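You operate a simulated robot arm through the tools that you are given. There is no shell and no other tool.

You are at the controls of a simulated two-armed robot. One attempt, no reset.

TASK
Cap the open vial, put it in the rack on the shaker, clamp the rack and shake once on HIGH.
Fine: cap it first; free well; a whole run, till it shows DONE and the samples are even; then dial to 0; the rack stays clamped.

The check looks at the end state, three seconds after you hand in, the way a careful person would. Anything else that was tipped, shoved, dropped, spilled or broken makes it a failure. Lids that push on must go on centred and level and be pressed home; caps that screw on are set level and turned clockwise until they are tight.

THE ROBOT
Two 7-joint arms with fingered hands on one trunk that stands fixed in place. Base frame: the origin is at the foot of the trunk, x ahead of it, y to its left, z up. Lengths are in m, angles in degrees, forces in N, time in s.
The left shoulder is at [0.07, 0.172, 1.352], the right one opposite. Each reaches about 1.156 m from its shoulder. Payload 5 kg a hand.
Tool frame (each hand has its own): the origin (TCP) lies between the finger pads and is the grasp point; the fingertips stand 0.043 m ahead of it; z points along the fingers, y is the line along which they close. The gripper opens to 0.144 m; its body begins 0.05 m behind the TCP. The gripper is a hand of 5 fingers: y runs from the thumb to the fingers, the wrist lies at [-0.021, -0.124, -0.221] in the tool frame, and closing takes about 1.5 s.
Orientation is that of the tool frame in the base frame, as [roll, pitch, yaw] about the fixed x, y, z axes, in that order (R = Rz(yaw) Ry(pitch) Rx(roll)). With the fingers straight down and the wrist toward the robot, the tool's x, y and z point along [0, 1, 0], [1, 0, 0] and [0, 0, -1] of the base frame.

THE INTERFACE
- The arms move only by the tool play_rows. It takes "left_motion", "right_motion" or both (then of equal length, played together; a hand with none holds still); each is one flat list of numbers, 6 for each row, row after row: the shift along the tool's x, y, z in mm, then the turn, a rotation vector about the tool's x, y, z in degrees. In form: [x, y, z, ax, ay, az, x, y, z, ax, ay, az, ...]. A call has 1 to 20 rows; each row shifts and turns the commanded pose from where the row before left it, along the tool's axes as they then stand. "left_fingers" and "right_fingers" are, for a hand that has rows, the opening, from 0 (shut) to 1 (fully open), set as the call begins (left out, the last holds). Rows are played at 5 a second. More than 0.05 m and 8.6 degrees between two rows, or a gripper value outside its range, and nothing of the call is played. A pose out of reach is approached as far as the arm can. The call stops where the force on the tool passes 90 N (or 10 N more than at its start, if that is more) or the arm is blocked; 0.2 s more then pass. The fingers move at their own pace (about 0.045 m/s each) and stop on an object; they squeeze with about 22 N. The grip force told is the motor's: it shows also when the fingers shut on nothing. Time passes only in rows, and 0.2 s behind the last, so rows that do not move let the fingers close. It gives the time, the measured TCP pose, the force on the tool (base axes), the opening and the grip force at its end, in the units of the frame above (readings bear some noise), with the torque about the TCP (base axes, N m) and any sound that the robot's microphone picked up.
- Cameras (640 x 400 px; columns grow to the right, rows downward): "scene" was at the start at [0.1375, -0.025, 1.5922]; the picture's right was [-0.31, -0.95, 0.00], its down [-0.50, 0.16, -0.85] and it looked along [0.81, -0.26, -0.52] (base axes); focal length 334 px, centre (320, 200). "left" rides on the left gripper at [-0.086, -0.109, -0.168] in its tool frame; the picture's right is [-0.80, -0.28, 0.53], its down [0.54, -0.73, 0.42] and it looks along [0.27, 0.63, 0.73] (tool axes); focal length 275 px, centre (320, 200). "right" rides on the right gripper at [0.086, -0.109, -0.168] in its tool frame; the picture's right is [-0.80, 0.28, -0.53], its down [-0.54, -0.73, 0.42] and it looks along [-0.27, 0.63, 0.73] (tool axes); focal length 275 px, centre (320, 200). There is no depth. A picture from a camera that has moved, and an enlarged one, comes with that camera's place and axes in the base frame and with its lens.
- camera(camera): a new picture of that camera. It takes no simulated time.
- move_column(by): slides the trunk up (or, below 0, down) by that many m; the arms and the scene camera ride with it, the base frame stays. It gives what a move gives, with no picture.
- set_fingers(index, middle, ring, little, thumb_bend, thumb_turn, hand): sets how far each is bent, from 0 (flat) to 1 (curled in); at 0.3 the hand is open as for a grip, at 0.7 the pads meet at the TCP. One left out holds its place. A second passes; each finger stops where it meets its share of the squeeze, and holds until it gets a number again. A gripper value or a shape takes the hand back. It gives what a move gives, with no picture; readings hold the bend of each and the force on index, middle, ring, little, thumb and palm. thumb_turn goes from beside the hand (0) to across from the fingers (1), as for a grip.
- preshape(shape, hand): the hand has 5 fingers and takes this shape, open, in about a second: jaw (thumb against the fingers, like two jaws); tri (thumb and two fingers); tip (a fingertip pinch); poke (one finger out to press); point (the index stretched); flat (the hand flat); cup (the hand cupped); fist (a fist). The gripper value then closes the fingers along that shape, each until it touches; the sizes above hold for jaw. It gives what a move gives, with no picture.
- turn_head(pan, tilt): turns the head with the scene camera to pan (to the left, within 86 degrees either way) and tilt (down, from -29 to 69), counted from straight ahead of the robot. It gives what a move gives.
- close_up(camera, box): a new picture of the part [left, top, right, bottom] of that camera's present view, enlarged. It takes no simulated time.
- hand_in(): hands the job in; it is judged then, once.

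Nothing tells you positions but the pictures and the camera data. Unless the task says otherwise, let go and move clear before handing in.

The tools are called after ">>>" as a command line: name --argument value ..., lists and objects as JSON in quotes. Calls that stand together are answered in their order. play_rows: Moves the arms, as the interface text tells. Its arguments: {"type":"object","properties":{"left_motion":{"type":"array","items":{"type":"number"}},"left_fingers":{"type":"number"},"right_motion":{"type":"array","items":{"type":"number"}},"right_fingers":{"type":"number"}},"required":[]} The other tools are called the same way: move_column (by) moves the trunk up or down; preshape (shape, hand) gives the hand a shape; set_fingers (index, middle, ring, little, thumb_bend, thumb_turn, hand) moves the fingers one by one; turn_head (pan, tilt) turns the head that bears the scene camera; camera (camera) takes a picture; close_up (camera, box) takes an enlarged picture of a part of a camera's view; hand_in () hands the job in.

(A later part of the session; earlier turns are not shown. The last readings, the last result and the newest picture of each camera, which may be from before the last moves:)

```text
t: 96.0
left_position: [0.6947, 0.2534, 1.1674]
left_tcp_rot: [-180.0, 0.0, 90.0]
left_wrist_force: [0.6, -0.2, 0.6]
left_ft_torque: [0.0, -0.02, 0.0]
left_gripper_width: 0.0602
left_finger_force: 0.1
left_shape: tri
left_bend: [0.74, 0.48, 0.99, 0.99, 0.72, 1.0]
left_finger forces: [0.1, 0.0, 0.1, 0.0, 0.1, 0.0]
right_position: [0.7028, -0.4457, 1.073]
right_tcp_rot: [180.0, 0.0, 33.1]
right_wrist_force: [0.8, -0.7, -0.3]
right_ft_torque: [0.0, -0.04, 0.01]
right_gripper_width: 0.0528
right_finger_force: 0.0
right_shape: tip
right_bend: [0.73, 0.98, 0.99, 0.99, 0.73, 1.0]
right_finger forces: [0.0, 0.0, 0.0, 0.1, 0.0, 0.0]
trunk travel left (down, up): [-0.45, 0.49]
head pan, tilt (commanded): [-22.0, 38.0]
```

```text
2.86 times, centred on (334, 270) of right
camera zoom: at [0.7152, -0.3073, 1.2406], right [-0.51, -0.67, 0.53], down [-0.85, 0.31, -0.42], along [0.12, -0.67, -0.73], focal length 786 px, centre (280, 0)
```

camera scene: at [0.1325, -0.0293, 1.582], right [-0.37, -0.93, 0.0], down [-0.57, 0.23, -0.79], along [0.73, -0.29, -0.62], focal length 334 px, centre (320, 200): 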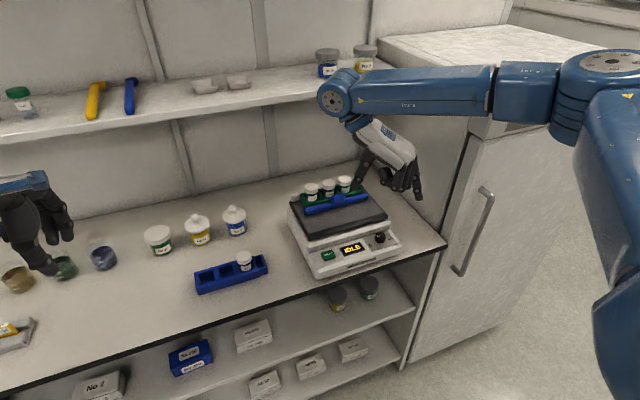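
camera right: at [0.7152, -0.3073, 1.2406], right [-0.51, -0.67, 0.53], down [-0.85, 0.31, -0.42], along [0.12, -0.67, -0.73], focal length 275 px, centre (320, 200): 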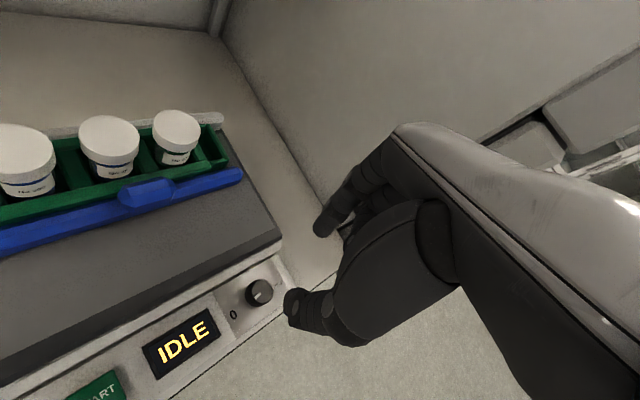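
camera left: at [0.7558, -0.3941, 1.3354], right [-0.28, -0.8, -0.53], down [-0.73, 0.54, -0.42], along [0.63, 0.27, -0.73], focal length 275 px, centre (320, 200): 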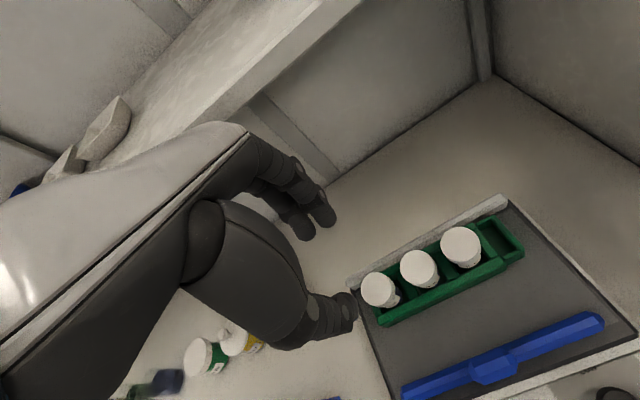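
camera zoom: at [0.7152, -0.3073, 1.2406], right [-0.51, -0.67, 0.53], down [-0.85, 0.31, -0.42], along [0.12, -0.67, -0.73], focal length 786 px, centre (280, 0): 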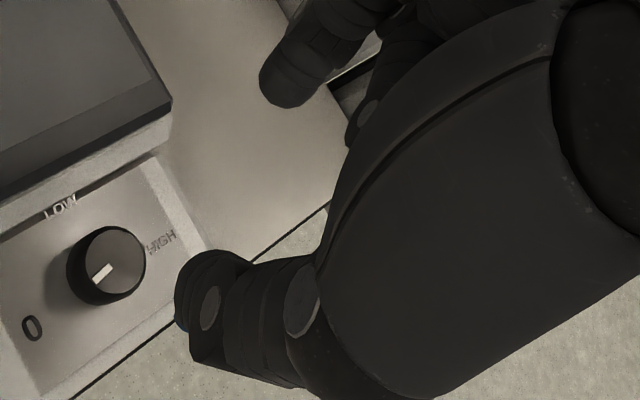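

From the wrist camera the knob centre is about 6 mm to the −x side of the tool frame. I'll shift to centre it and lower to just above the knob, then check again.

>>> play_rows --right_motion '[-6.2, 1, 20, 0, 0, 0, 0, 0, 25, 0, 0, 0, 0, 0, 25, 0, 0, 0, 0, 0, 15, 0, 0, 0, 0, 0, 0, 0, 0, 0]'

>>> close_up --camera "right" --box '[240, 200, 400, 340]'

>>> close_up --camera "scene" --box '[350, 200, 420, 260]'

```text
t: 97.2
left_position: [0.6945, 0.2533, 1.1659]
left_tcp_rot: [180.0, -0.1, 90.2]
left_wrist_force: [0.2, -0.4, 0.1]
left_ft_torque: [-0.01, 0.02, -0.02]
left_gripper_width: 0.0601
left_finger_force: 0.0
left_shape: tri
left_bend: [0.74, 0.48, 0.99, 0.99, 0.72, 1.0]
left_finger forces: [0.1, 0.1, 0.0, 0.0, 0.1, 0.1]
right_position: [0.6976, -0.4496, 0.9888]
right_tcp_rot: [-180.0, -0.1, 33.2]
right_wrist_force: [-0.3, 0.0, -0.6]
right_ft_torque: [-0.03, 0.0, -0.01]
right_gripper_width: 0.0527
right_finger_force: 0.0
right_shape: tip
right_bend: [0.73, 0.98, 0.99, 0.99, 0.73, 1.0]
right_finger forces: [0.1, 0.0, 0.0, 0.0, 0.1, 0.0]
trunk travel left (down, up): [-0.45, 0.49]
head pan, tilt (commanded): [-22.0, 38.0]
```

```text
2.86 times, centred on (320, 270) of right
camera zoom: at [0.7102, -0.3111, 1.1552], right [-0.51, -0.67, 0.53], down [-0.85, 0.31, -0.42], along [0.12, -0.67, -0.73], focal length 786 px, centre (320, 0)
```

zoom: 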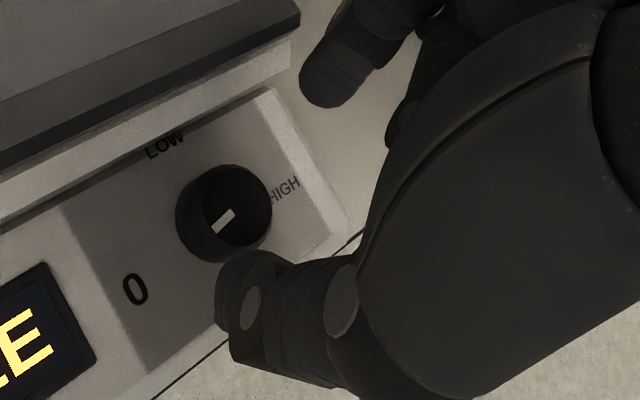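

```text
6.67 times, centred on (385, 230) of scene
camera zoom: at [0.1319, -0.0293, 1.5821], right [-0.37, -0.93, 0.0], down [-0.57, 0.23, -0.79], along [0.73, -0.29, -0.62], focal length 2229 px, centre (-113, 0)
```

zoom: 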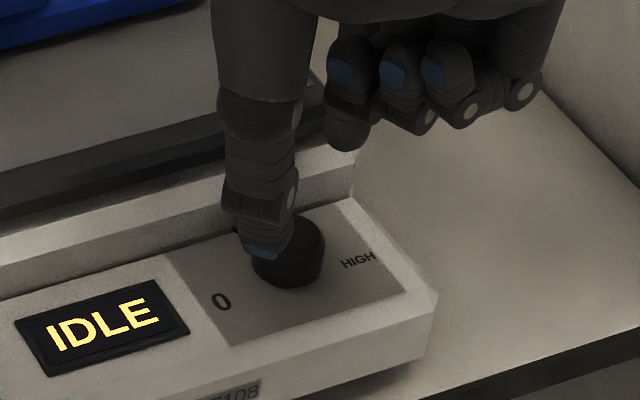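

The knob is now centred under the pinch. I'll ease the yaw to 25°, narrow the opening, and lower in steps with force checks.

>>> play_rows --right_motion '[0, 0, 0, 0, 0, 8.2, 0, 0, 0, 0, 0, 0, 0, 0, 10, 0, 0, 0, 0, 0, 10, 0, 0, 0, 0, 0, 8, 0, 0, 0, 0, 0, 0, 0, 0, 0]' --right_fingers 0.3

>>> close_up --camera "right" --box '[260, 210, 356, 310]'

>>> close_up --camera "scene" --box '[350, 200, 420, 260]'

```text
t: 98.6
left_position: [0.6952, 0.2527, 1.1672]
left_tcp_rot: [179.9, 0.0, 90.1]
left_wrist_force: [-0.4, 0.9, -0.1]
left_ft_torque: [-0.01, -0.04, -0.01]
left_gripper_width: 0.0603
left_finger_force: 0.1
left_shape: tri
left_bend: [0.74, 0.48, 0.99, 0.99, 0.72, 1.0]
left_finger forces: [0.0, 0.1, 0.0, 0.0, 0.0, 0.0]
right_position: [0.698, -0.4506, 0.9591]
right_tcp_rot: [-180.0, 0.1, 25.0]
right_wrist_force: [0.4, -0.1, 0.8]
right_ft_torque: [0.0, 0.01, 0.0]
right_gripper_width: 0.0442
right_finger_force: 0.0
right_shape: tip
right_bend: [0.73, 0.98, 0.99, 0.99, 0.74, 1.0]
right_finger forces: [0.1, 0.1, 0.1, 0.0, 0.0, 0.0]
trunk travel left (down, up): [-0.45, 0.49]
head pan, tilt (commanded): [-22.0, 38.0]
```

```text
4.00 times, centred on (308, 260) of right
camera zoom: at [0.7299, -0.3149, 1.1272], right [-0.6, -0.59, 0.53], down [-0.8, 0.43, -0.42], along [0.02, -0.68, -0.73], focal length 1101 px, centre (368, -40)
```

zoom: 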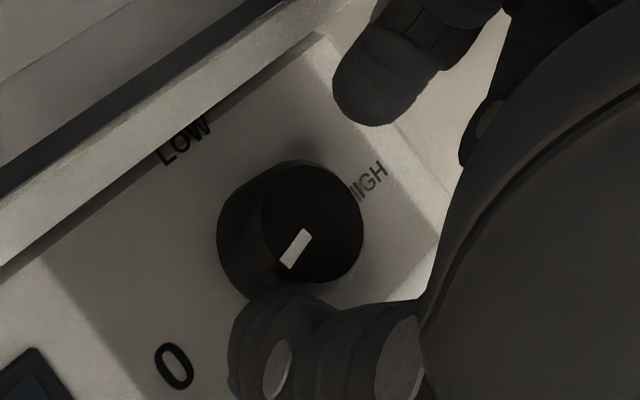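

```text
6.67 times, centred on (385, 230) of scene
camera zoom: at [0.132, -0.0295, 1.5821], right [-0.37, -0.93, 0.0], down [-0.57, 0.23, -0.79], along [0.73, -0.29, -0.62], focal length 2229 px, centre (-113, 0)
```

zoom: 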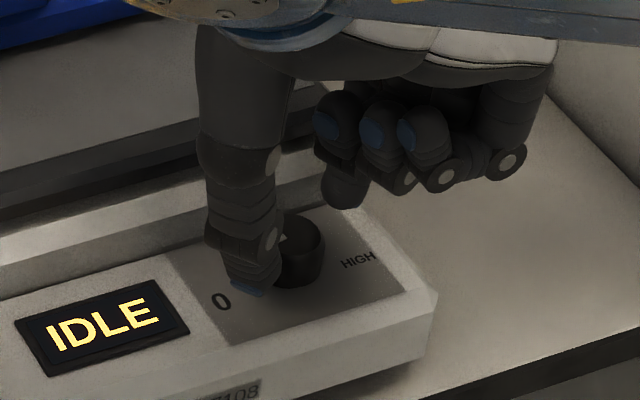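

>>> play_rows --right_motion '[0, 0, 4, 0, 0, 0, 0, 0, 4, 0, 0, 0, 0, 0, 3, 0, 0, 0, 0, 0, 0, 0, 0, 0]'

>>> close_up --camera "right" --box '[260, 210, 356, 310]'

>>> close_up --camera "scene" --box '[350, 210, 406, 250]'

```text
t: 99.6
left_position: [0.6952, 0.2532, 1.167]
left_tcp_rot: [179.9, 0.0, 90.1]
left_wrist_force: [-0.3, 0.0, 0.4]
left_ft_torque: [0.01, 0.04, 0.01]
left_gripper_width: 0.0602
left_finger_force: 0.0
left_shape: tri
left_bend: [0.74, 0.48, 0.99, 0.99, 0.72, 1.0]
left_finger forces: [0.0, 0.0, 0.0, 0.1, 0.1, 0.0]
right_position: [0.6973, -0.4504, 0.9485]
right_tcp_rot: [-180.0, 0.0, 25.0]
right_wrist_force: [0.5, 1.1, -0.2]
right_ft_torque: [-0.01, 0.04, 0.0]
right_gripper_width: 0.0442
right_finger_force: 0.1
right_shape: tip
right_bend: [0.73, 0.98, 0.99, 0.99, 0.74, 1.0]
right_finger forces: [0.1, 0.0, 0.0, 0.0, 0.0, 0.1]
trunk travel left (down, up): [-0.45, 0.49]
head pan, tilt (commanded): [-22.0, 38.0]
```

```text
4.00 times, centred on (308, 260) of right
camera zoom: at [0.7298, -0.315, 1.1162], right [-0.6, -0.59, 0.53], down [-0.8, 0.43, -0.42], along [0.02, -0.68, -0.73], focal length 1101 px, centre (368, -40)
```

zoom: 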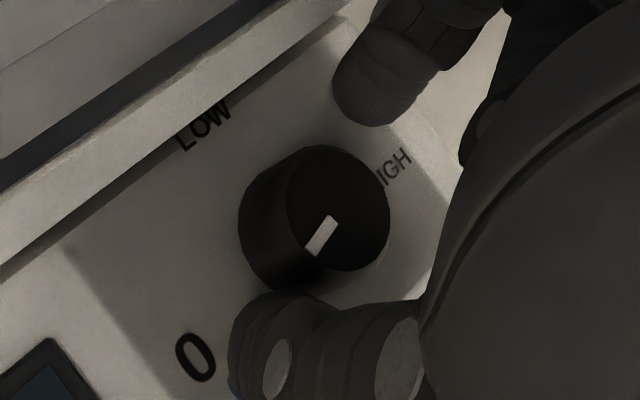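

```text
10.00 times, centred on (378, 230) of scene
camera zoom: at [0.1319, -0.0296, 1.5821], right [-0.37, -0.93, 0.0], down [-0.57, 0.23, -0.79], along [0.73, -0.29, -0.62], focal length 3344 px, centre (-260, -100)
```

zoom: 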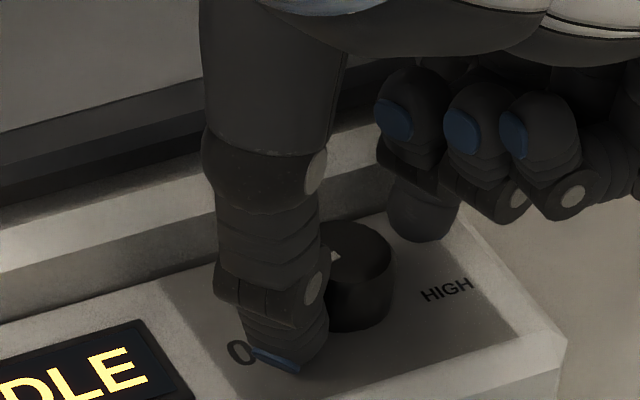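

Both fingertips straddle the knob near panel level. Closing the pinch on it.

>>> play_rows --right_motion '[0, 0, 1, 0, 0, 0, 0, 0, 0, 0, 0, 0, 0, 0, 0, 0, 0, 0, 0, 0, 0, 0, 0, 0, 0, 0, 0, 0, 0, 0]' --right_fingers 0.05

>>> close_up --camera "right" --box '[260, 210, 356, 310]'

>>> close_up --camera "scene" --box '[350, 210, 406, 250]'

```text
t: 100.8
left_position: [0.6945, 0.2536, 1.1669]
left_tcp_rot: [-180.0, 0.1, 90.0]
left_wrist_force: [0.2, 0.1, 0.5]
left_ft_torque: [0.0, -0.01, 0.0]
left_gripper_width: 0.0603
left_finger_force: 0.0
left_shape: tri
left_bend: [0.74, 0.48, 0.99, 0.99, 0.72, 1.0]
left_finger forces: [0.1, 0.0, 0.0, 0.0, 0.0, 0.0]
right_position: [0.697, -0.4492, 0.9493]
right_tcp_rot: [179.9, 0.0, 25.0]
right_wrist_force: [-3.0, 7.9, 1.1]
right_ft_torque: [0.31, 0.18, -0.03]
right_gripper_width: 0.02
right_finger_force: 22.3
right_shape: tip
right_bend: [0.72, 1.0, 1.0, 1.0, 0.72, 1.0]
right_finger forces: [18.3, 0.0, 0.0, 0.0, 25.4, 0.0]
trunk travel left (down, up): [-0.45, 0.49]
head pan, tilt (commanded): [-22.0, 38.0]
```

```text
4.00 times, centred on (308, 260) of right
camera zoom: at [0.7295, -0.3139, 1.1155], right [-0.6, -0.59, 0.53], down [-0.8, 0.43, -0.42], along [0.02, -0.68, -0.73], focal length 1101 px, centre (368, -40)
```

zoom: 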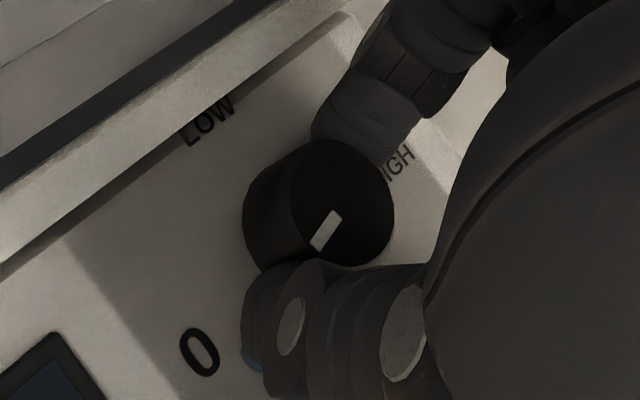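

```text
10.00 times, centred on (378, 230) of scene
camera zoom: at [0.1315, -0.0286, 1.5821], right [-0.37, -0.93, 0.0], down [-0.57, 0.23, -0.79], along [0.73, -0.3, -0.62], focal length 3344 px, centre (-260, -100)
```

zoom: 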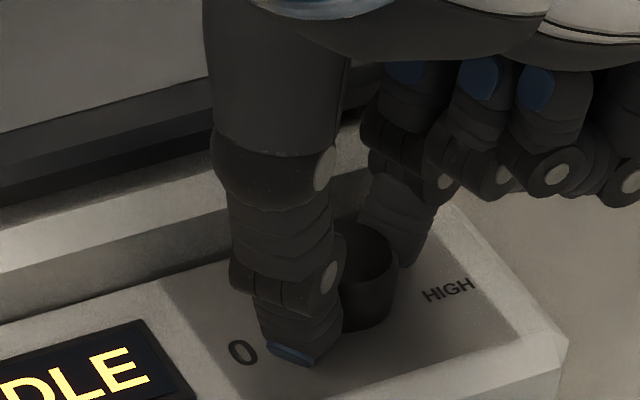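

A solid pinch (index 18 N, thumb 25 N) with a slight side load. I'll relieve that by 2.5 mm and turn clockwise 45°.

>>> play_rows --right_motion '[0, -2.5, 0, 0, 0, 0, 0, 0, 0, 0, 0, 4.5, 0, 0, 0, 0, 0, 4.5, 0, 0, 0, 0, 0, 4.5, 0, 0, 0, 0, 0, 4.5, 0, 0, 0, 0, 0, 4.5, 0, 0, 0, 0, 0, 4.5, 0, 0, 0, 0, 0, 4.5, 0, 0, 0, 0, 0, 4.5, 0, 0, 0, 0, 0, 4.5, 0, 0, 0, 0, 0, 4.5, 0, 0, 0, 0, 0, 0]'

>>> close_up --camera "right" --box '[240, 200, 400, 320]'

>>> close_up --camera "scene" --box '[340, 200, 410, 260]'

```text
t: 103.4
left_position: [0.694, 0.2533, 1.1672]
left_tcp_rot: [-179.9, 0.0, 90.1]
left_wrist_force: [0.9, 0.2, 0.0]
left_ft_torque: [0.0, 0.0, 0.01]
left_gripper_width: 0.0606
left_finger_force: 0.1
left_shape: tri
left_bend: [0.74, 0.48, 0.99, 0.99, 0.72, 1.0]
left_finger forces: [0.0, 0.1, 0.0, 0.0, 0.1, 0.0]
right_position: [0.6959, -0.4481, 0.9482]
right_tcp_rot: [-179.9, 0.0, -20.0]
right_wrist_force: [-4.7, 1.8, 0.0]
right_ft_torque: [0.0, 0.17, 0.0]
right_gripper_width: 0.0196
right_finger_force: 21.7
right_shape: tip
right_bend: [0.72, 1.0, 1.0, 1.0, 0.73, 1.0]
right_finger forces: [22.9, 0.0, 0.1, 0.0, 22.9, 0.1]
trunk travel left (down, up): [-0.45, 0.49]
head pan, tilt (commanded): [-22.0, 38.0]
```

```text
3.33 times, centred on (320, 260) of right
camera zoom: at [0.8145, -0.3746, 1.1154], right [-0.85, 0.01, 0.53], down [-0.26, 0.87, -0.42], along [-0.47, -0.5, -0.73], focal length 918 px, centre (320, 0)
```

zoom: 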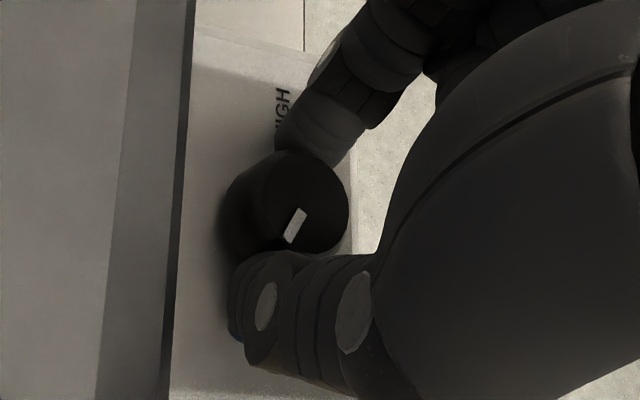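

```text
6.67 times, centred on (375, 230) of scene
camera zoom: at [0.1311, -0.0295, 1.5821], right [-0.37, -0.93, 0.0], down [-0.57, 0.23, -0.79], along [0.73, -0.29, -0.62], focal length 2229 px, centre (-47, 0)
```

zoom: 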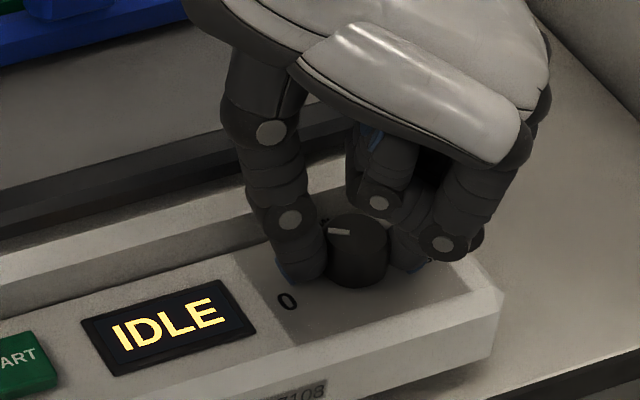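

The knob turned with the hand. I'll open slightly, swing back to +25°, and regrip for the next stroke.

>>> play_rows --right_motion '[0, 0, 0, 0, 0, 0, 0, 0, 0, 0, 0, 0, 0, 0, 0, 0, 0, 0, 0, 0, 0, 0, 0, 0, 0, 0, 0, 0, 0, -7.5, 0, 0, 0, 0, 0, -7.5, 0, 0, 0, 0, 0, -7.5, 0, 0, 0, 0, 0, -7.5, 0, 0, 0, 0, 0, -7.5, 0, 0, 0, 0, 0, -7.5, 0, 0, 0, 0, 0, 0]' --right_fingers 0.32

>>> close_up --camera "right" --box '[240, 200, 400, 320]'

>>> close_up --camera "scene" --box '[340, 200, 410, 260]'

```text
t: 105.8
left_position: [0.6954, 0.2549, 1.1662]
left_tcp_rot: [180.0, 0.0, 90.1]
left_wrist_force: [-0.5, 0.6, -0.3]
left_ft_torque: [-0.01, 0.01, -0.01]
left_gripper_width: 0.06
left_finger_force: 0.0
left_shape: tri
left_bend: [0.74, 0.48, 0.99, 0.99, 0.72, 1.0]
left_finger forces: [0.0, 0.0, 0.0, 0.0, 0.1, 0.0]
right_position: [0.6971, -0.4477, 0.9489]
right_tcp_rot: [180.0, 0.1, 25.1]
right_wrist_force: [0.5, 0.8, 0.9]
right_ft_torque: [-0.02, 0.01, 0.01]
right_gripper_width: 0.0461
right_finger_force: 0.1
right_shape: tip
right_bend: [0.73, 0.98, 0.99, 0.99, 0.74, 1.0]
right_finger forces: [0.0, 0.1, 0.1, 0.0, 0.1, 0.0]
trunk travel left (down, up): [-0.45, 0.49]
head pan, tilt (commanded): [-22.0, 38.0]
```

```text
3.33 times, centred on (320, 260) of right
camera zoom: at [0.7291, -0.3118, 1.1152], right [-0.6, -0.59, 0.53], down [-0.8, 0.43, -0.42], along [0.02, -0.68, -0.73], focal length 918 px, centre (320, 0)
```

zoom: 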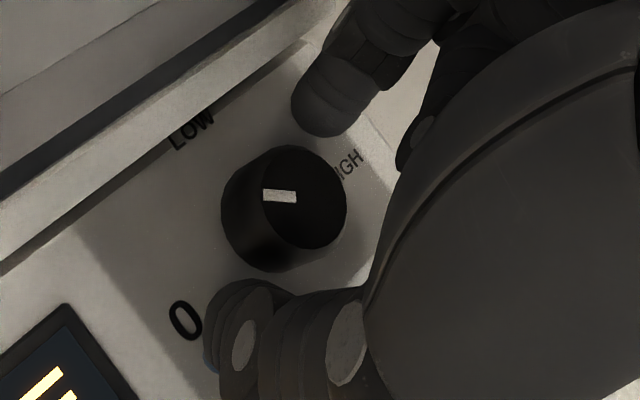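

```text
6.67 times, centred on (375, 230) of scene
camera zoom: at [0.1323, -0.0292, 1.582], right [-0.37, -0.93, 0.0], down [-0.57, 0.23, -0.79], along [0.73, -0.29, -0.62], focal length 2229 px, centre (-47, 0)
```

zoom: 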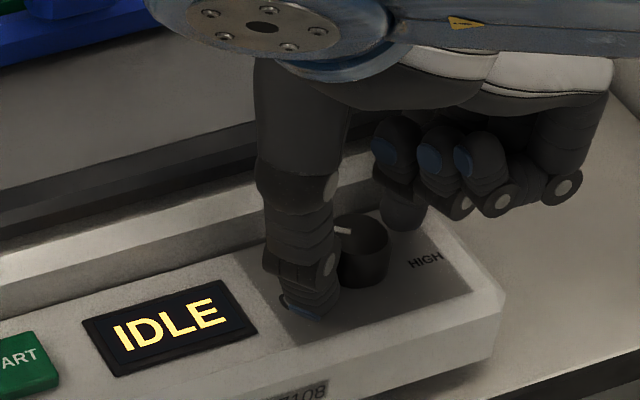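

The pointer is now between 0 and LOW. Gripping and turning another 45°.

>>> play_rows --right_motion '[0, 0, 0, 0, 0, 0, 0, 0, 0, 0, 0, 0, 0, 0, 0, 0, 0, 0, 0, 0, 0, 0, 0, 0, 0, 0, 0, 0, 0, 0, 0, 0, 0, 0, 0, 4.5, 0, 0, 0, 0, 0, 4.5, 0, 0, 0, 0, 0, 4.5, 0, 0, 0, 0, 0, 4.5, 0, 0, 0, 0, 0, 4.5, 0, 0, 0, 0, 0, 4.5, 0, 0, 0, 0, 0, 4.5, 0, 0, 0, 0, 0, 4.5, 0, 0, 0, 0, 0, 4.5, 0, 0, 0, 0, 0, 4.5, 0, 0, 0, 0, 0, 0]' --right_fingers 0.05

>>> play_rows --right_motion '[0, 0, 0, 0, 0, 0, 0, 0, 0, 0, 0, 0, 0, 0, 0, 0, 0, 0, 0, 0, 0, 0, 0, 0, 0, 0, 0, 0, 0, -7.5, 0, 0, 0, 0, 0, -7.5, 0, 0, 0, 0, 0, -7.5, 0, 0, 0, 0, 0, -7.5, 0, 0, 0, 0, 0, -7.5, 0, 0, 0, 0, 0, -7.5, 0, 0, 0, 0, 0, 0]' --right_fingers 0.32

>>> close_up --camera "right" --box '[240, 200, 400, 320]'

>>> close_up --camera "scene" --box '[340, 200, 410, 260]'

```text
t: 109.2
left_position: [0.695, 0.2538, 1.1668]
left_tcp_rot: [-180.0, 0.0, 90.2]
left_wrist_force: [0.2, -0.6, 0.1]
left_ft_torque: [0.02, 0.0, 0.01]
left_gripper_width: 0.0605
left_finger_force: 0.0
left_shape: tri
left_bend: [0.74, 0.48, 0.99, 0.99, 0.72, 1.0]
left_finger forces: [0.0, 0.0, 0.0, 0.0, 0.0, 0.0]
right_position: [0.6964, -0.4469, 0.9487]
right_tcp_rot: [-180.0, -0.1, -20.1]
right_wrist_force: [-4.4, 6.3, -4.4]
right_ft_torque: [0.13, 0.14, 0.02]
right_gripper_width: 0.0227
right_finger_force: 21.9
right_shape: tip
right_bend: [0.72, 1.0, 1.0, 1.0, 0.74, 1.0]
right_finger forces: [18.8, 0.0, 0.0, 0.0, 23.0, 0.1]
trunk travel left (down, up): [-0.45, 0.49]
head pan, tilt (commanded): [-22.0, 38.0]
```

```text
t: 111.6
left_position: [0.6963, 0.2535, 1.1661]
left_tcp_rot: [179.9, 0.0, 90.0]
left_wrist_force: [-0.2, -0.3, 0.4]
left_ft_torque: [-0.02, -0.01, 0.0]
left_gripper_width: 0.0606
left_finger_force: 0.1
left_shape: tri
left_bend: [0.74, 0.48, 0.99, 0.99, 0.72, 1.0]
left_finger forces: [0.0, 0.1, 0.1, 0.0, 0.1, 0.0]
right_position: [0.6976, -0.4476, 0.9479]
right_tcp_rot: [180.0, 0.0, 25.1]
right_wrist_force: [-0.9, 0.7, -0.9]
right_ft_torque: [-0.03, 0.01, -0.01]
right_gripper_width: 0.0459
right_finger_force: 0.0
right_shape: tip
right_bend: [0.73, 0.98, 0.99, 0.99, 0.74, 1.0]
right_finger forces: [0.1, 0.1, 0.0, 0.0, 0.0, 0.0]
trunk travel left (down, up): [-0.45, 0.49]
head pan, tilt (commanded): [-22.0, 38.0]
```

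```text
3.33 times, centred on (320, 260) of right
camera zoom: at [0.7292, -0.3119, 1.1151], right [-0.6, -0.59, 0.53], down [-0.8, 0.43, -0.42], along [0.02, -0.68, -0.73], focal length 918 px, centre (320, 0)
```

zoom: 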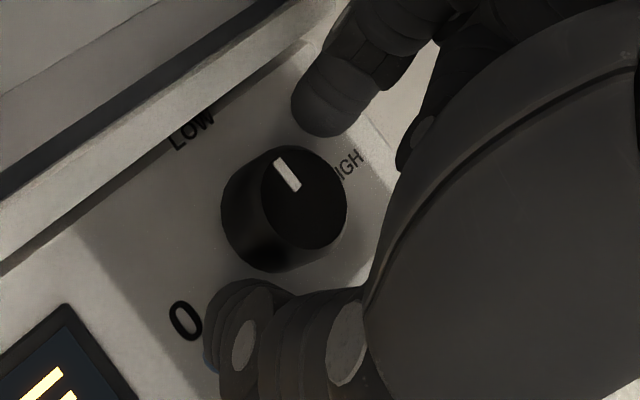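

```text
6.67 times, centred on (375, 230) of scene
camera zoom: at [0.1323, -0.0292, 1.582], right [-0.37, -0.93, 0.0], down [-0.57, 0.23, -0.79], along [0.73, -0.29, -0.62], focal length 2229 px, centre (-47, 0)
```

zoom: 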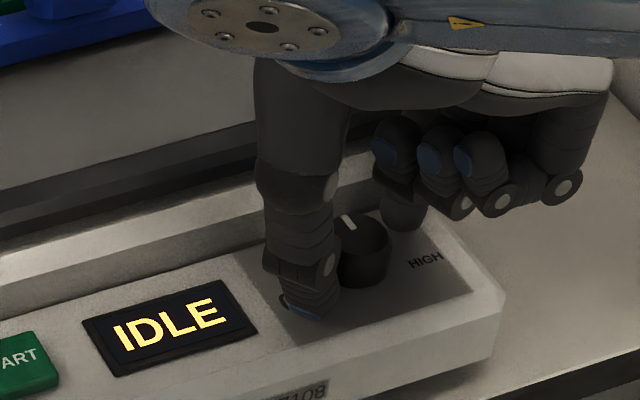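

The pointer is at LOW (12 o'clock). Two more strokes should bring it to HIGH.

>>> play_rows --right_motion '[0, 0, 0, 0, 0, 0, 0, 0, 0, 0, 0, 0, 0, 0, 0, 0, 0, 0, 0, 0, 0, 0, 0, 0, 0, 0, 0, 0, 0, 0, 0, 0, 0, 0, 0, 4.5, 0, 0, 0, 0, 0, 4.5, 0, 0, 0, 0, 0, 4.5, 0, 0, 0, 0, 0, 4.5, 0, 0, 0, 0, 0, 4.5, 0, 0, 0, 0, 0, 4.5, 0, 0, 0, 0, 0, 4.5, 0, 0, 0, 0, 0, 4.5, 0, 0, 0, 0, 0, 4.5, 0, 0, 0, 0, 0, 4.5, 0, 0, 0, 0, 0, 0]' --right_fingers 0.05

>>> play_rows --right_motion '[0, 0, 0, 0, 0, 0, 0, 0, 0, 0, 0, 0, 0, 0, 0, 0, 0, 0, 0, 0, 0, 0, 0, 0, 0, 0, 0, 0, 0, -7.5, 0, 0, 0, 0, 0, -7.5, 0, 0, 0, 0, 0, -7.5, 0, 0, 0, 0, 0, -7.5, 0, 0, 0, 0, 0, -7.5, 0, 0, 0, 0, 0, -7.5, 0, 0, 0, 0, 0, 0]' --right_fingers 0.32

>>> close_up --camera "right" --box '[240, 200, 400, 320]'

>>> close_up --camera "scene" --box '[280, 165, 420, 260]'

```text
t: 115.0
left_position: [0.6951, 0.2544, 1.1666]
left_tcp_rot: [180.0, 0.0, 90.2]
left_wrist_force: [0.2, -0.1, 0.3]
left_ft_torque: [0.01, 0.01, 0.01]
left_gripper_width: 0.0604
left_finger_force: 0.0
left_shape: tri
left_bend: [0.74, 0.48, 0.99, 0.99, 0.72, 1.0]
left_finger forces: [0.0, 0.0, 0.0, 0.0, 0.0, 0.1]
right_position: [0.6951, -0.4459, 0.9479]
right_tcp_rot: [-179.9, 0.0, -20.1]
right_wrist_force: [-3.9, 4.7, -4.6]
right_ft_torque: [0.09, 0.12, 0.03]
right_gripper_width: 0.0229
right_finger_force: 22.4
right_shape: tip
right_bend: [0.72, 1.0, 1.0, 1.0, 0.74, 1.0]
right_finger forces: [18.9, 0.1, 0.0, 0.0, 22.8, 0.0]
trunk travel left (down, up): [-0.45, 0.49]
head pan, tilt (commanded): [-22.0, 38.0]
```

```text
t: 117.4
left_position: [0.6962, 0.2531, 1.1654]
left_tcp_rot: [-180.0, 0.0, 90.2]
left_wrist_force: [0.2, 0.6, 0.0]
left_ft_torque: [-0.02, -0.04, 0.0]
left_gripper_width: 0.0604
left_finger_force: 0.0
left_shape: tri
left_bend: [0.74, 0.48, 0.99, 0.99, 0.72, 1.0]
left_finger forces: [0.0, 0.0, 0.1, 0.0, 0.0, 0.1]
right_position: [0.697, -0.4467, 0.949]
right_tcp_rot: [-180.0, 0.0, 25.0]
right_wrist_force: [0.0, -0.2, 0.5]
right_ft_torque: [-0.01, -0.01, 0.04]
right_gripper_width: 0.0457
right_finger_force: 0.2
right_shape: tip
right_bend: [0.73, 0.98, 0.99, 0.99, 0.74, 1.0]
right_finger forces: [0.0, 0.0, 0.0, 0.0, 0.0, 0.0]
trunk travel left (down, up): [-0.45, 0.49]
head pan, tilt (commanded): [-22.0, 38.0]
```

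```text
3.33 times, centred on (320, 260) of right
camera zoom: at [0.7292, -0.3119, 1.1154], right [-0.6, -0.59, 0.53], down [-0.8, 0.43, -0.42], along [0.02, -0.68, -0.73], focal length 918 px, centre (320, 0)
```

zoom: 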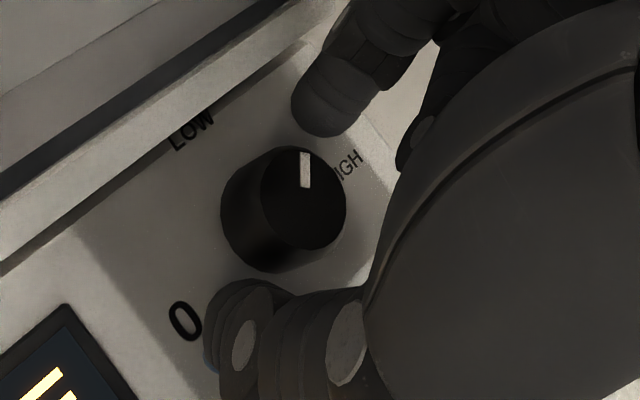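

```text
4.21 times, centred on (350, 212) of scene
camera zoom: at [0.1323, -0.0292, 1.582], right [-0.37, -0.93, 0.0], down [-0.57, 0.23, -0.79], along [0.73, -0.29, -0.62], focal length 1408 px, centre (194, 147)
```

zoom: 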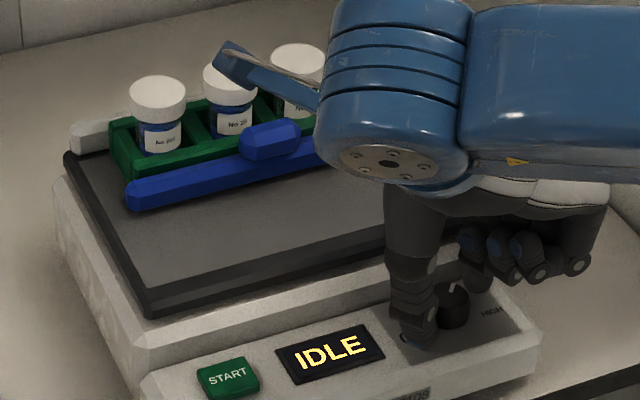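

>>> play_rows --right_motion '[0, 0, 0, 0, 0, 0, 0, 0, 0, 0, 0, 0, 0, 0, 0, 0, 0, 0, 0, 0, 0, 0, 0, 0, 0, 0, 0, 0, 0, 0, 0, 0, 0, 0, 0, 4.5, 0, 0, 0, 0, 0, 4.5, 0, 0, 0, 0, 0, 4.5, 0, 0, 0, 0, 0, 4.5, 0, 0, 0, 0, 0, 4.5, 0, 0, 0, 0, 0, 4.5, 0, 0, 0, 0, 0, 4.5, 0, 0, 0, 0, 0, 4.5, 0, 0, 0, 0, 0, 4.5, 0, 0, 0, 0, 0, 4.5, 0, 0, 0, 0, 0, 0]' --right_fingers 0.05

>>> play_rows --right_motion '[0, 0, 0, 0, 0, 0, 0, 0, 0, 0, 0, 0, 0, 0, 0, 0, 0, 0, 0, 0, 0, 0, 0, 0, 0, 0, 0, 0, 0, -7.5, 0, 0, 0, 0, 0, -7.5, 0, 0, 0, 0, 0, -7.5, 0, 0, 0, 0, 0, -7.5, 0, 0, 0, 0, 0, -7.5, 0, 0, 0, 0, 0, -7.5, 0, 0, 0, 0, 0, 0]' --right_fingers 0.32

>>> close_up --camera "right" --box '[240, 200, 400, 320]'

>>> close_up --camera "scene" --box '[350, 210, 406, 250]'

```text
t: 120.8
left_position: [0.6941, 0.2535, 1.1673]
left_tcp_rot: [-180.0, -0.1, 90.2]
left_wrist_force: [1.0, -0.2, 0.2]
left_ft_torque: [0.02, 0.01, -0.01]
left_gripper_width: 0.0604
left_finger_force: 0.0
left_shape: tri
left_bend: [0.74, 0.48, 0.99, 0.99, 0.72, 1.0]
left_finger forces: [0.0, 0.0, 0.1, 0.0, 0.0, 0.0]
right_position: [0.6968, -0.4457, 0.9488]
right_tcp_rot: [-179.9, 0.0, -20.1]
right_wrist_force: [-3.7, 5.5, -4.7]
right_ft_torque: [0.14, 0.08, 0.02]
right_gripper_width: 0.0226
right_finger_force: 22.1
right_shape: tip
right_bend: [0.72, 1.0, 1.0, 1.0, 0.74, 1.0]
right_finger forces: [19.0, 0.0, 0.1, 0.0, 22.9, 0.0]
trunk travel left (down, up): [-0.45, 0.49]
head pan, tilt (commanded): [-22.0, 38.0]
```

```text
t: 123.2
left_position: [0.6947, 0.2546, 1.1665]
left_tcp_rot: [-180.0, 0.0, 90.1]
left_wrist_force: [-0.2, 0.2, -1.9]
left_ft_torque: [-0.05, 0.01, -0.03]
left_gripper_width: 0.0604
left_finger_force: 0.1
left_shape: tri
left_bend: [0.74, 0.48, 0.99, 0.99, 0.72, 1.0]
left_finger forces: [0.0, 0.0, 0.0, 0.0, 0.1, 0.1]
right_position: [0.6981, -0.4473, 0.9482]
right_tcp_rot: [-180.0, 0.1, 25.1]
right_wrist_force: [-0.2, -0.6, 0.6]
right_ft_torque: [0.04, 0.04, -0.01]
right_gripper_width: 0.0462
right_finger_force: 0.1
right_shape: tip
right_bend: [0.73, 0.98, 0.99, 0.99, 0.74, 1.0]
right_finger forces: [0.0, 0.0, 0.0, 0.0, 0.0, 0.1]
trunk travel left (down, up): [-0.45, 0.49]
head pan, tilt (commanded): [-22.0, 38.0]
```

```text
3.33 times, centred on (320, 260) of right
camera zoom: at [0.7292, -0.3119, 1.1154], right [-0.6, -0.59, 0.53], down [-0.8, 0.43, -0.42], along [0.02, -0.68, -0.73], focal length 918 px, centre (320, 0)
```

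zoom: 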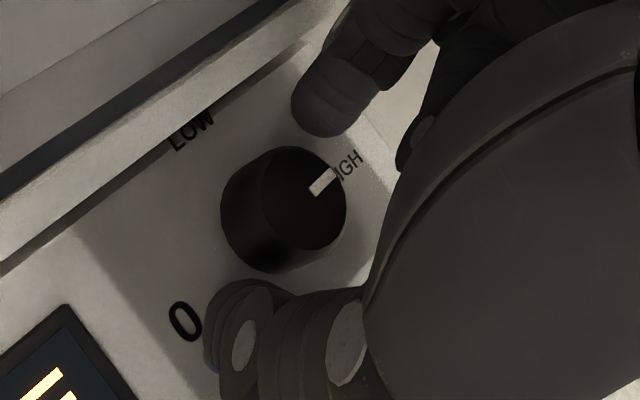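

```text
10.00 times, centred on (378, 230) of scene
camera zoom: at [0.1323, -0.0292, 1.582], right [-0.37, -0.93, 0.0], down [-0.57, 0.23, -0.79], along [0.73, -0.29, -0.62], focal length 3344 px, centre (-260, -100)
```

zoom: 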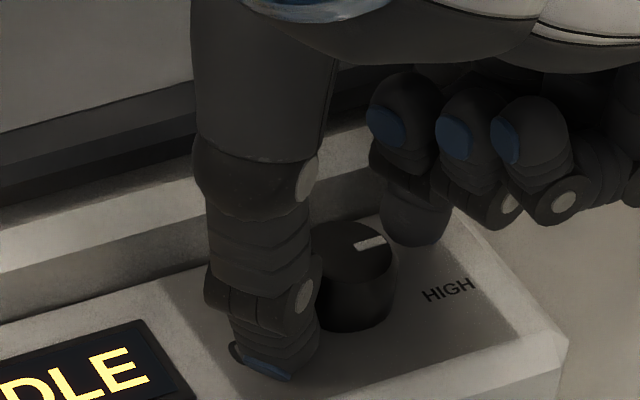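

The pointer now aims at HIGH. I'll nudge it a bit further clockwise to feel whether it is at its end stop.

>>> play_rows --right_motion '[0, 0, 0, 0, 0, 0, 0, 0, 0, 0, 0, 0, 0, 0, 0, 0, 0, 0, 0, 0, 0, 0, 0, 0, 0, 0, 0, 0, 0, 0, 0, 0, 0, 0, 0, 3, 0, 0, 0, 0, 0, 3, 0, 0, 0, 0, 0, 3, 0, 0, 0, 0, 0, 3, 0, 0, 0, 0, 0, 0]' --right_fingers 0.05

>>> close_up --camera "right" --box '[240, 200, 400, 320]'

>>> close_up --camera "scene" --box '[350, 210, 406, 250]'

```text
t: 125.4
left_position: [0.6951, 0.2521, 1.1675]
left_tcp_rot: [-179.9, -0.1, 90.1]
left_wrist_force: [0.3, 0.1, -0.4]
left_ft_torque: [-0.01, 0.04, 0.02]
left_gripper_width: 0.0606
left_finger_force: 0.1
left_shape: tri
left_bend: [0.74, 0.48, 0.99, 0.99, 0.72, 1.0]
left_finger forces: [0.0, 0.0, 0.0, 0.1, 0.0, 0.0]
right_position: [0.6968, -0.447, 0.9477]
right_tcp_rot: [-180.0, 0.1, 13.0]
right_wrist_force: [-1.1, 2.3, 0.5]
right_ft_torque: [0.1, 0.03, 0.02]
right_gripper_width: 0.0231
right_finger_force: 22.3
right_shape: tip
right_bend: [0.72, 1.0, 1.0, 1.0, 0.74, 1.0]
right_finger forces: [19.3, 0.0, 0.0, 0.1, 22.1, 0.1]
trunk travel left (down, up): [-0.45, 0.49]
head pan, tilt (commanded): [-22.0, 38.0]
```

```text
3.33 times, centred on (320, 260) of right
camera zoom: at [0.7564, -0.3217, 1.1152], right [-0.71, -0.46, 0.53], down [-0.69, 0.59, -0.42], along [-0.12, -0.67, -0.73], focal length 918 px, centre (320, 0)
```

zoom: 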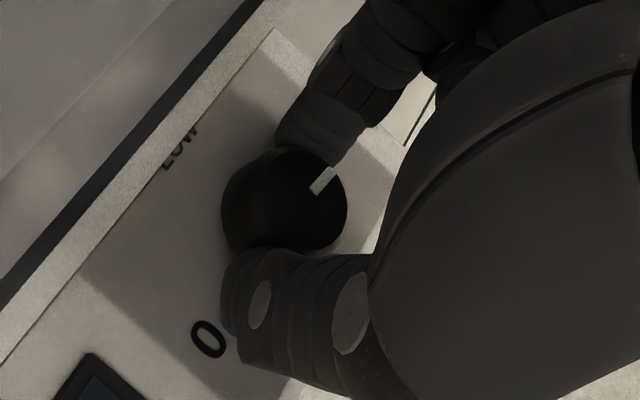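

```text
10.00 times, centred on (378, 230) of scene
camera zoom: at [0.1318, -0.0292, 1.5821], right [-0.37, -0.93, 0.0], down [-0.57, 0.23, -0.79], along [0.73, -0.29, -0.62], focal length 3344 px, centre (-260, -100)
```

zoom: 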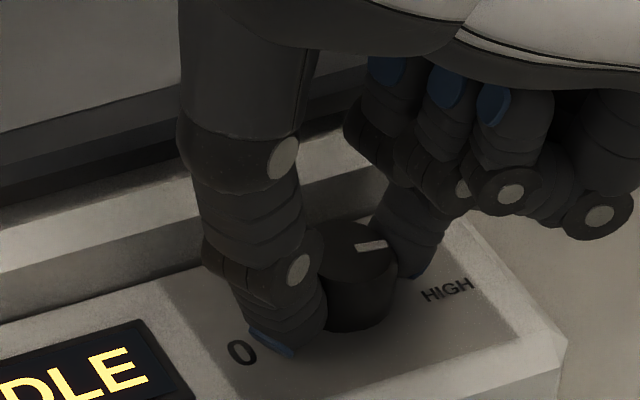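

No stop yet: the pointer moved on to about −8°. I'll try a little further to see whether a stop defines HIGH.

>>> play_rows --right_motion '[0, 0, 0, 0, 0, 3, 0, 0, 0, 0, 0, 3, 0, 0, 0, 0, 0, 3, 0, 0, 0, 0, 0, 0]'

>>> close_up --camera "right" --box '[240, 200, 400, 320]'

>>> close_up --camera "scene" --box '[350, 210, 406, 250]'

```text
t: 126.4
left_position: [0.6958, 0.2542, 1.1663]
left_tcp_rot: [180.0, 0.1, 90.1]
left_wrist_force: [0.0, -0.8, 0.0]
left_ft_torque: [-0.02, 0.0, 0.0]
left_gripper_width: 0.0602
left_finger_force: 0.2
left_shape: tri
left_bend: [0.74, 0.48, 0.99, 0.99, 0.72, 1.0]
left_finger forces: [0.0, 0.0, 0.0, 0.0, 0.0, 0.1]
right_position: [0.6981, -0.4469, 0.9483]
right_tcp_rot: [180.0, 0.0, 4.1]
right_wrist_force: [3.1, 3.5, -2.0]
right_ft_torque: [0.09, -0.12, 0.16]
right_gripper_width: 0.0228
right_finger_force: 22.2
right_shape: tip
right_bend: [0.72, 1.0, 1.0, 1.0, 0.74, 1.0]
right_finger forces: [21.0, 0.1, 0.0, 0.0, 23.8, 0.1]
trunk travel left (down, up): [-0.45, 0.49]
head pan, tilt (commanded): [-22.0, 38.0]
```

```text
3.33 times, centred on (320, 260) of right
camera zoom: at [0.7759, -0.3326, 1.1152], right [-0.77, -0.34, 0.53], down [-0.59, 0.69, -0.42], along [-0.22, -0.64, -0.73], focal length 918 px, centre (320, 0)
```

zoom: 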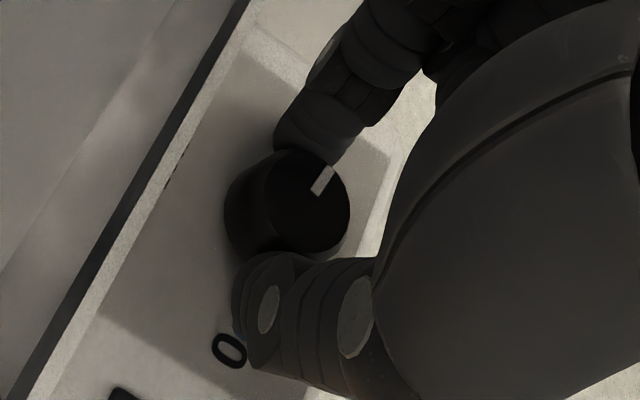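

```text
10.00 times, centred on (378, 230) of scene
camera zoom: at [0.1324, -0.0294, 1.582], right [-0.37, -0.93, 0.0], down [-0.57, 0.23, -0.79], along [0.73, -0.29, -0.62], focal length 3344 px, centre (-260, -100)
```

zoom: 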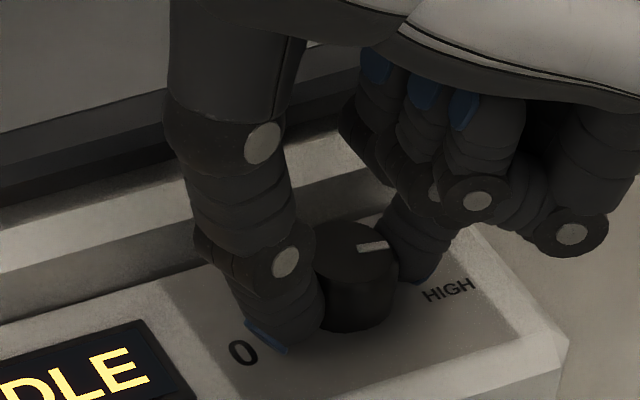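

There it is: torque built up and the knob stayed put, so the dial is at its HIGH stop. I'll ease off, release, and rise clear.

>>> play_rows --right_motion '[0, 0, 0, 0, 0, -3, 0, 0, 0, 0, 0, -1, 0, 0, 0, 0, 0, 0]'

>>> play_rows --right_motion '[0, 0, 0, 0, 0, 0, 0, 0, 0, 0, 0, 0, 0, 0, 0, 0, 0, 0, 0, 0, 0, 0, 0, 0, 0, 0, 0, 0, 0, 0, 0, 0, -10, 0, 0, 0, 0, 0, -20, 0, 0, 0, 0, 0, -30, 0, 0, 0, 0, 0, -30, 0, 0, 0, 0, 0, -20, 0, 0, 0, 0, 0, 0, 0, 0, 0]' --right_fingers 0.36

>>> camera --camera "right"

>>> close_up --camera "scene" --box '[280, 165, 420, 270]'

```text
t: 127.2
left_position: [0.6955, 0.2528, 1.1671]
left_tcp_rot: [-180.0, 0.0, 90.1]
left_wrist_force: [0.4, 0.7, -0.4]
left_ft_torque: [-0.01, 0.04, -0.03]
left_gripper_width: 0.0604
left_finger_force: 0.1
left_shape: tri
left_bend: [0.74, 0.48, 0.99, 0.99, 0.72, 1.0]
left_finger forces: [0.0, 0.0, 0.0, 0.1, 0.0, 0.0]
right_position: [0.6976, -0.4471, 0.949]
right_tcp_rot: [-179.9, 0.2, 8.0]
right_wrist_force: [1.8, 3.2, -0.8]
right_ft_torque: [0.07, -0.07, 0.07]
right_gripper_width: 0.0228
right_finger_force: 22.4
right_shape: tip
right_bend: [0.72, 1.0, 1.0, 1.0, 0.74, 1.0]
right_finger forces: [20.2, 0.0, 0.1, 0.1, 23.2, 0.0]
trunk travel left (down, up): [-0.45, 0.49]
head pan, tilt (commanded): [-22.0, 38.0]
```

```text
t: 129.6
left_position: [0.695, 0.2533, 1.1675]
left_tcp_rot: [179.9, -0.1, 90.2]
left_wrist_force: [0.1, -0.1, 0.0]
left_ft_torque: [0.0, 0.0, 0.0]
left_gripper_width: 0.06
left_finger_force: 0.0
left_shape: tri
left_bend: [0.74, 0.48, 0.99, 0.99, 0.72, 1.0]
left_finger forces: [0.0, 0.0, 0.1, 0.0, 0.1, 0.0]
right_position: [0.6969, -0.4468, 1.0573]
right_tcp_rot: [-180.0, 0.1, 8.0]
right_wrist_force: [-0.7, -0.1, 1.0]
right_ft_torque: [-0.01, 0.0, 0.02]
right_gripper_width: 0.0517
right_finger_force: 0.1
right_shape: tip
right_bend: [0.73, 0.98, 0.99, 0.99, 0.73, 1.0]
right_finger forces: [0.1, 0.1, 0.0, 0.0, 0.0, 0.1]
trunk travel left (down, up): [-0.45, 0.49]
head pan, tilt (commanded): [-22.0, 38.0]
```

```text
taken
camera right: at [0.7678, -0.3273, 1.2246], right [-0.75, -0.39, 0.53], down [-0.64, 0.64, -0.42], along [-0.18, -0.66, -0.73], focal length 275 px, centre (320, 200)
```

right: 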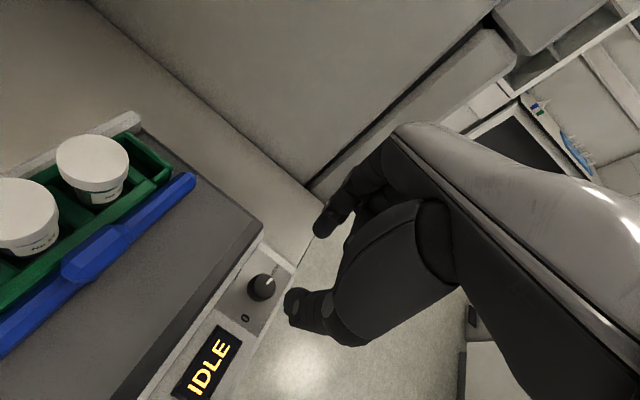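

```text
3.81 times, centred on (350, 218) of scene
camera zoom: at [0.1322, -0.0297, 1.582], right [-0.37, -0.93, 0.0], down [-0.57, 0.23, -0.79], along [0.73, -0.29, -0.62], focal length 1274 px, centre (206, 133)
```

zoom: 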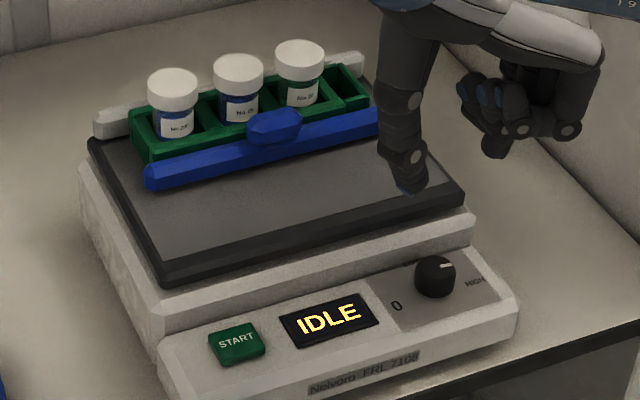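

The dial reads HIGH and the display IDLE. Now I'll rise, turn the hand back to 90°, switch to the poke shape, and move over START.

>>> play_rows --right_motion '[0, 0, -30, 0, 0, 0, 0, 0, -20, 0, 0, -8.2, 0, 0, 0, 0, 0, -8.2, 0, 0, 0, 0, 0, -8.2, 0, 0, 0, 0, 0, -8.2, 0, 0, 0, 0, 0, -8.2, 0, 0, 0, 0, 0, -8.2, 0, 0, 0, 0, 0, -8.2, 0, 0, 0, 0, 0, -8.2, 0, 0, 0, 0, 0, -8.2, 0, 0, 0, 0, 0, -8.2, 40, 0, 0, 0, 0, 0, 40, -4, 0, 0, 0, 0, 40, -4, 0, 0, 0, 0, 39, -2, 0, 0, 0, 0, 0, 0, 0, 0, 0, 0]'

>>> preshape --shape "poke" --hand "right"

>>> camera --camera "right"

>>> close_up --camera "scene" --box '[280, 165, 420, 270]'

```text
t: 133.0
left_position: [0.6942, 0.2526, 1.1679]
left_tcp_rot: [-179.9, -0.2, 90.0]
left_wrist_force: [-0.3, 0.2, 0.4]
left_ft_torque: [0.03, 0.0, 0.0]
left_gripper_width: 0.0603
left_finger_force: 0.1
left_shape: tri
left_bend: [0.74, 0.48, 0.99, 0.99, 0.72, 1.0]
left_finger forces: [0.0, 0.0, 0.0, 0.1, 0.0, 0.0]
right_position: [0.6872, -0.2919, 1.1087]
right_tcp_rot: [-179.9, 0.0, 90.0]
right_wrist_force: [-1.5, -0.7, -0.3]
right_ft_torque: [0.02, -0.01, 0.01]
right_gripper_width: 0.0515
right_finger_force: 0.0
right_shape: tip
right_bend: [0.73, 0.98, 0.99, 0.99, 0.73, 1.0]
right_finger forces: [0.1, 0.0, 0.1, 0.0, 0.0, 0.0]
trunk travel left (down, up): [-0.45, 0.49]
head pan, tilt (commanded): [-22.0, 38.0]
```

```text
t: 133.9
left_position: [0.6949, 0.2539, 1.1673]
left_tcp_rot: [180.0, 0.0, 90.0]
left_wrist_force: [0.2, 0.1, 0.9]
left_ft_torque: [-0.01, -0.01, -0.03]
left_gripper_width: 0.0602
left_finger_force: 0.1
left_shape: tri
left_bend: [0.74, 0.48, 0.99, 0.99, 0.72, 1.0]
left_finger forces: [0.1, 0.0, 0.1, 0.0, 0.0, 0.0]
right_position: [0.6873, -0.2882, 1.1086]
right_tcp_rot: [-179.9, -0.1, 89.9]
right_wrist_force: [0.2, -0.5, -0.9]
right_ft_torque: [0.03, 0.0, 0.02]
right_gripper_width: 0.0
right_finger_force: 0.1
right_shape: poke
right_bend: [0.7, 0.7, 0.99, 0.99, 1.0, 1.0]
right_finger forces: [0.0, 0.1, 0.0, 0.1, 0.1, 0.1]
trunk travel left (down, up): [-0.45, 0.49]
head pan, tilt (commanded): [-22.0, 38.0]
```

```text
taken
camera right: at [0.5792, -0.2026, 1.2761], right [0.28, -0.8, 0.53], down [-0.73, -0.54, -0.42], along [0.63, -0.27, -0.73], focal length 275 px, centre (320, 200)
```

right: 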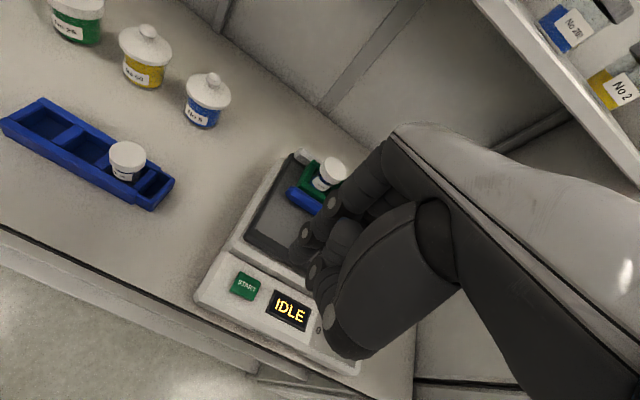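

```text
3.81 times, centred on (350, 218) of scene
camera zoom: at [0.1322, -0.0292, 1.5821], right [-0.37, -0.93, 0.0], down [-0.57, 0.23, -0.79], along [0.73, -0.29, -0.62], focal length 1274 px, centre (206, 133)
```

zoom: 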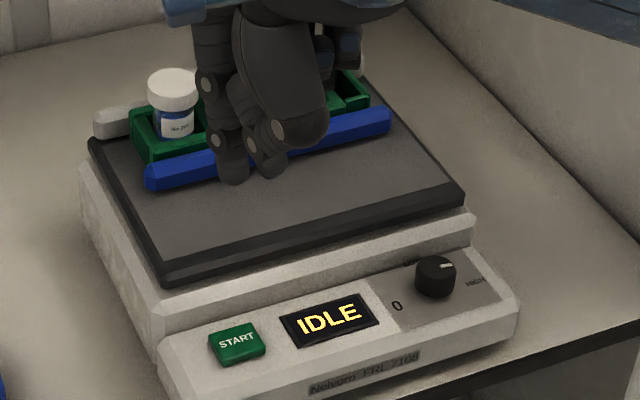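

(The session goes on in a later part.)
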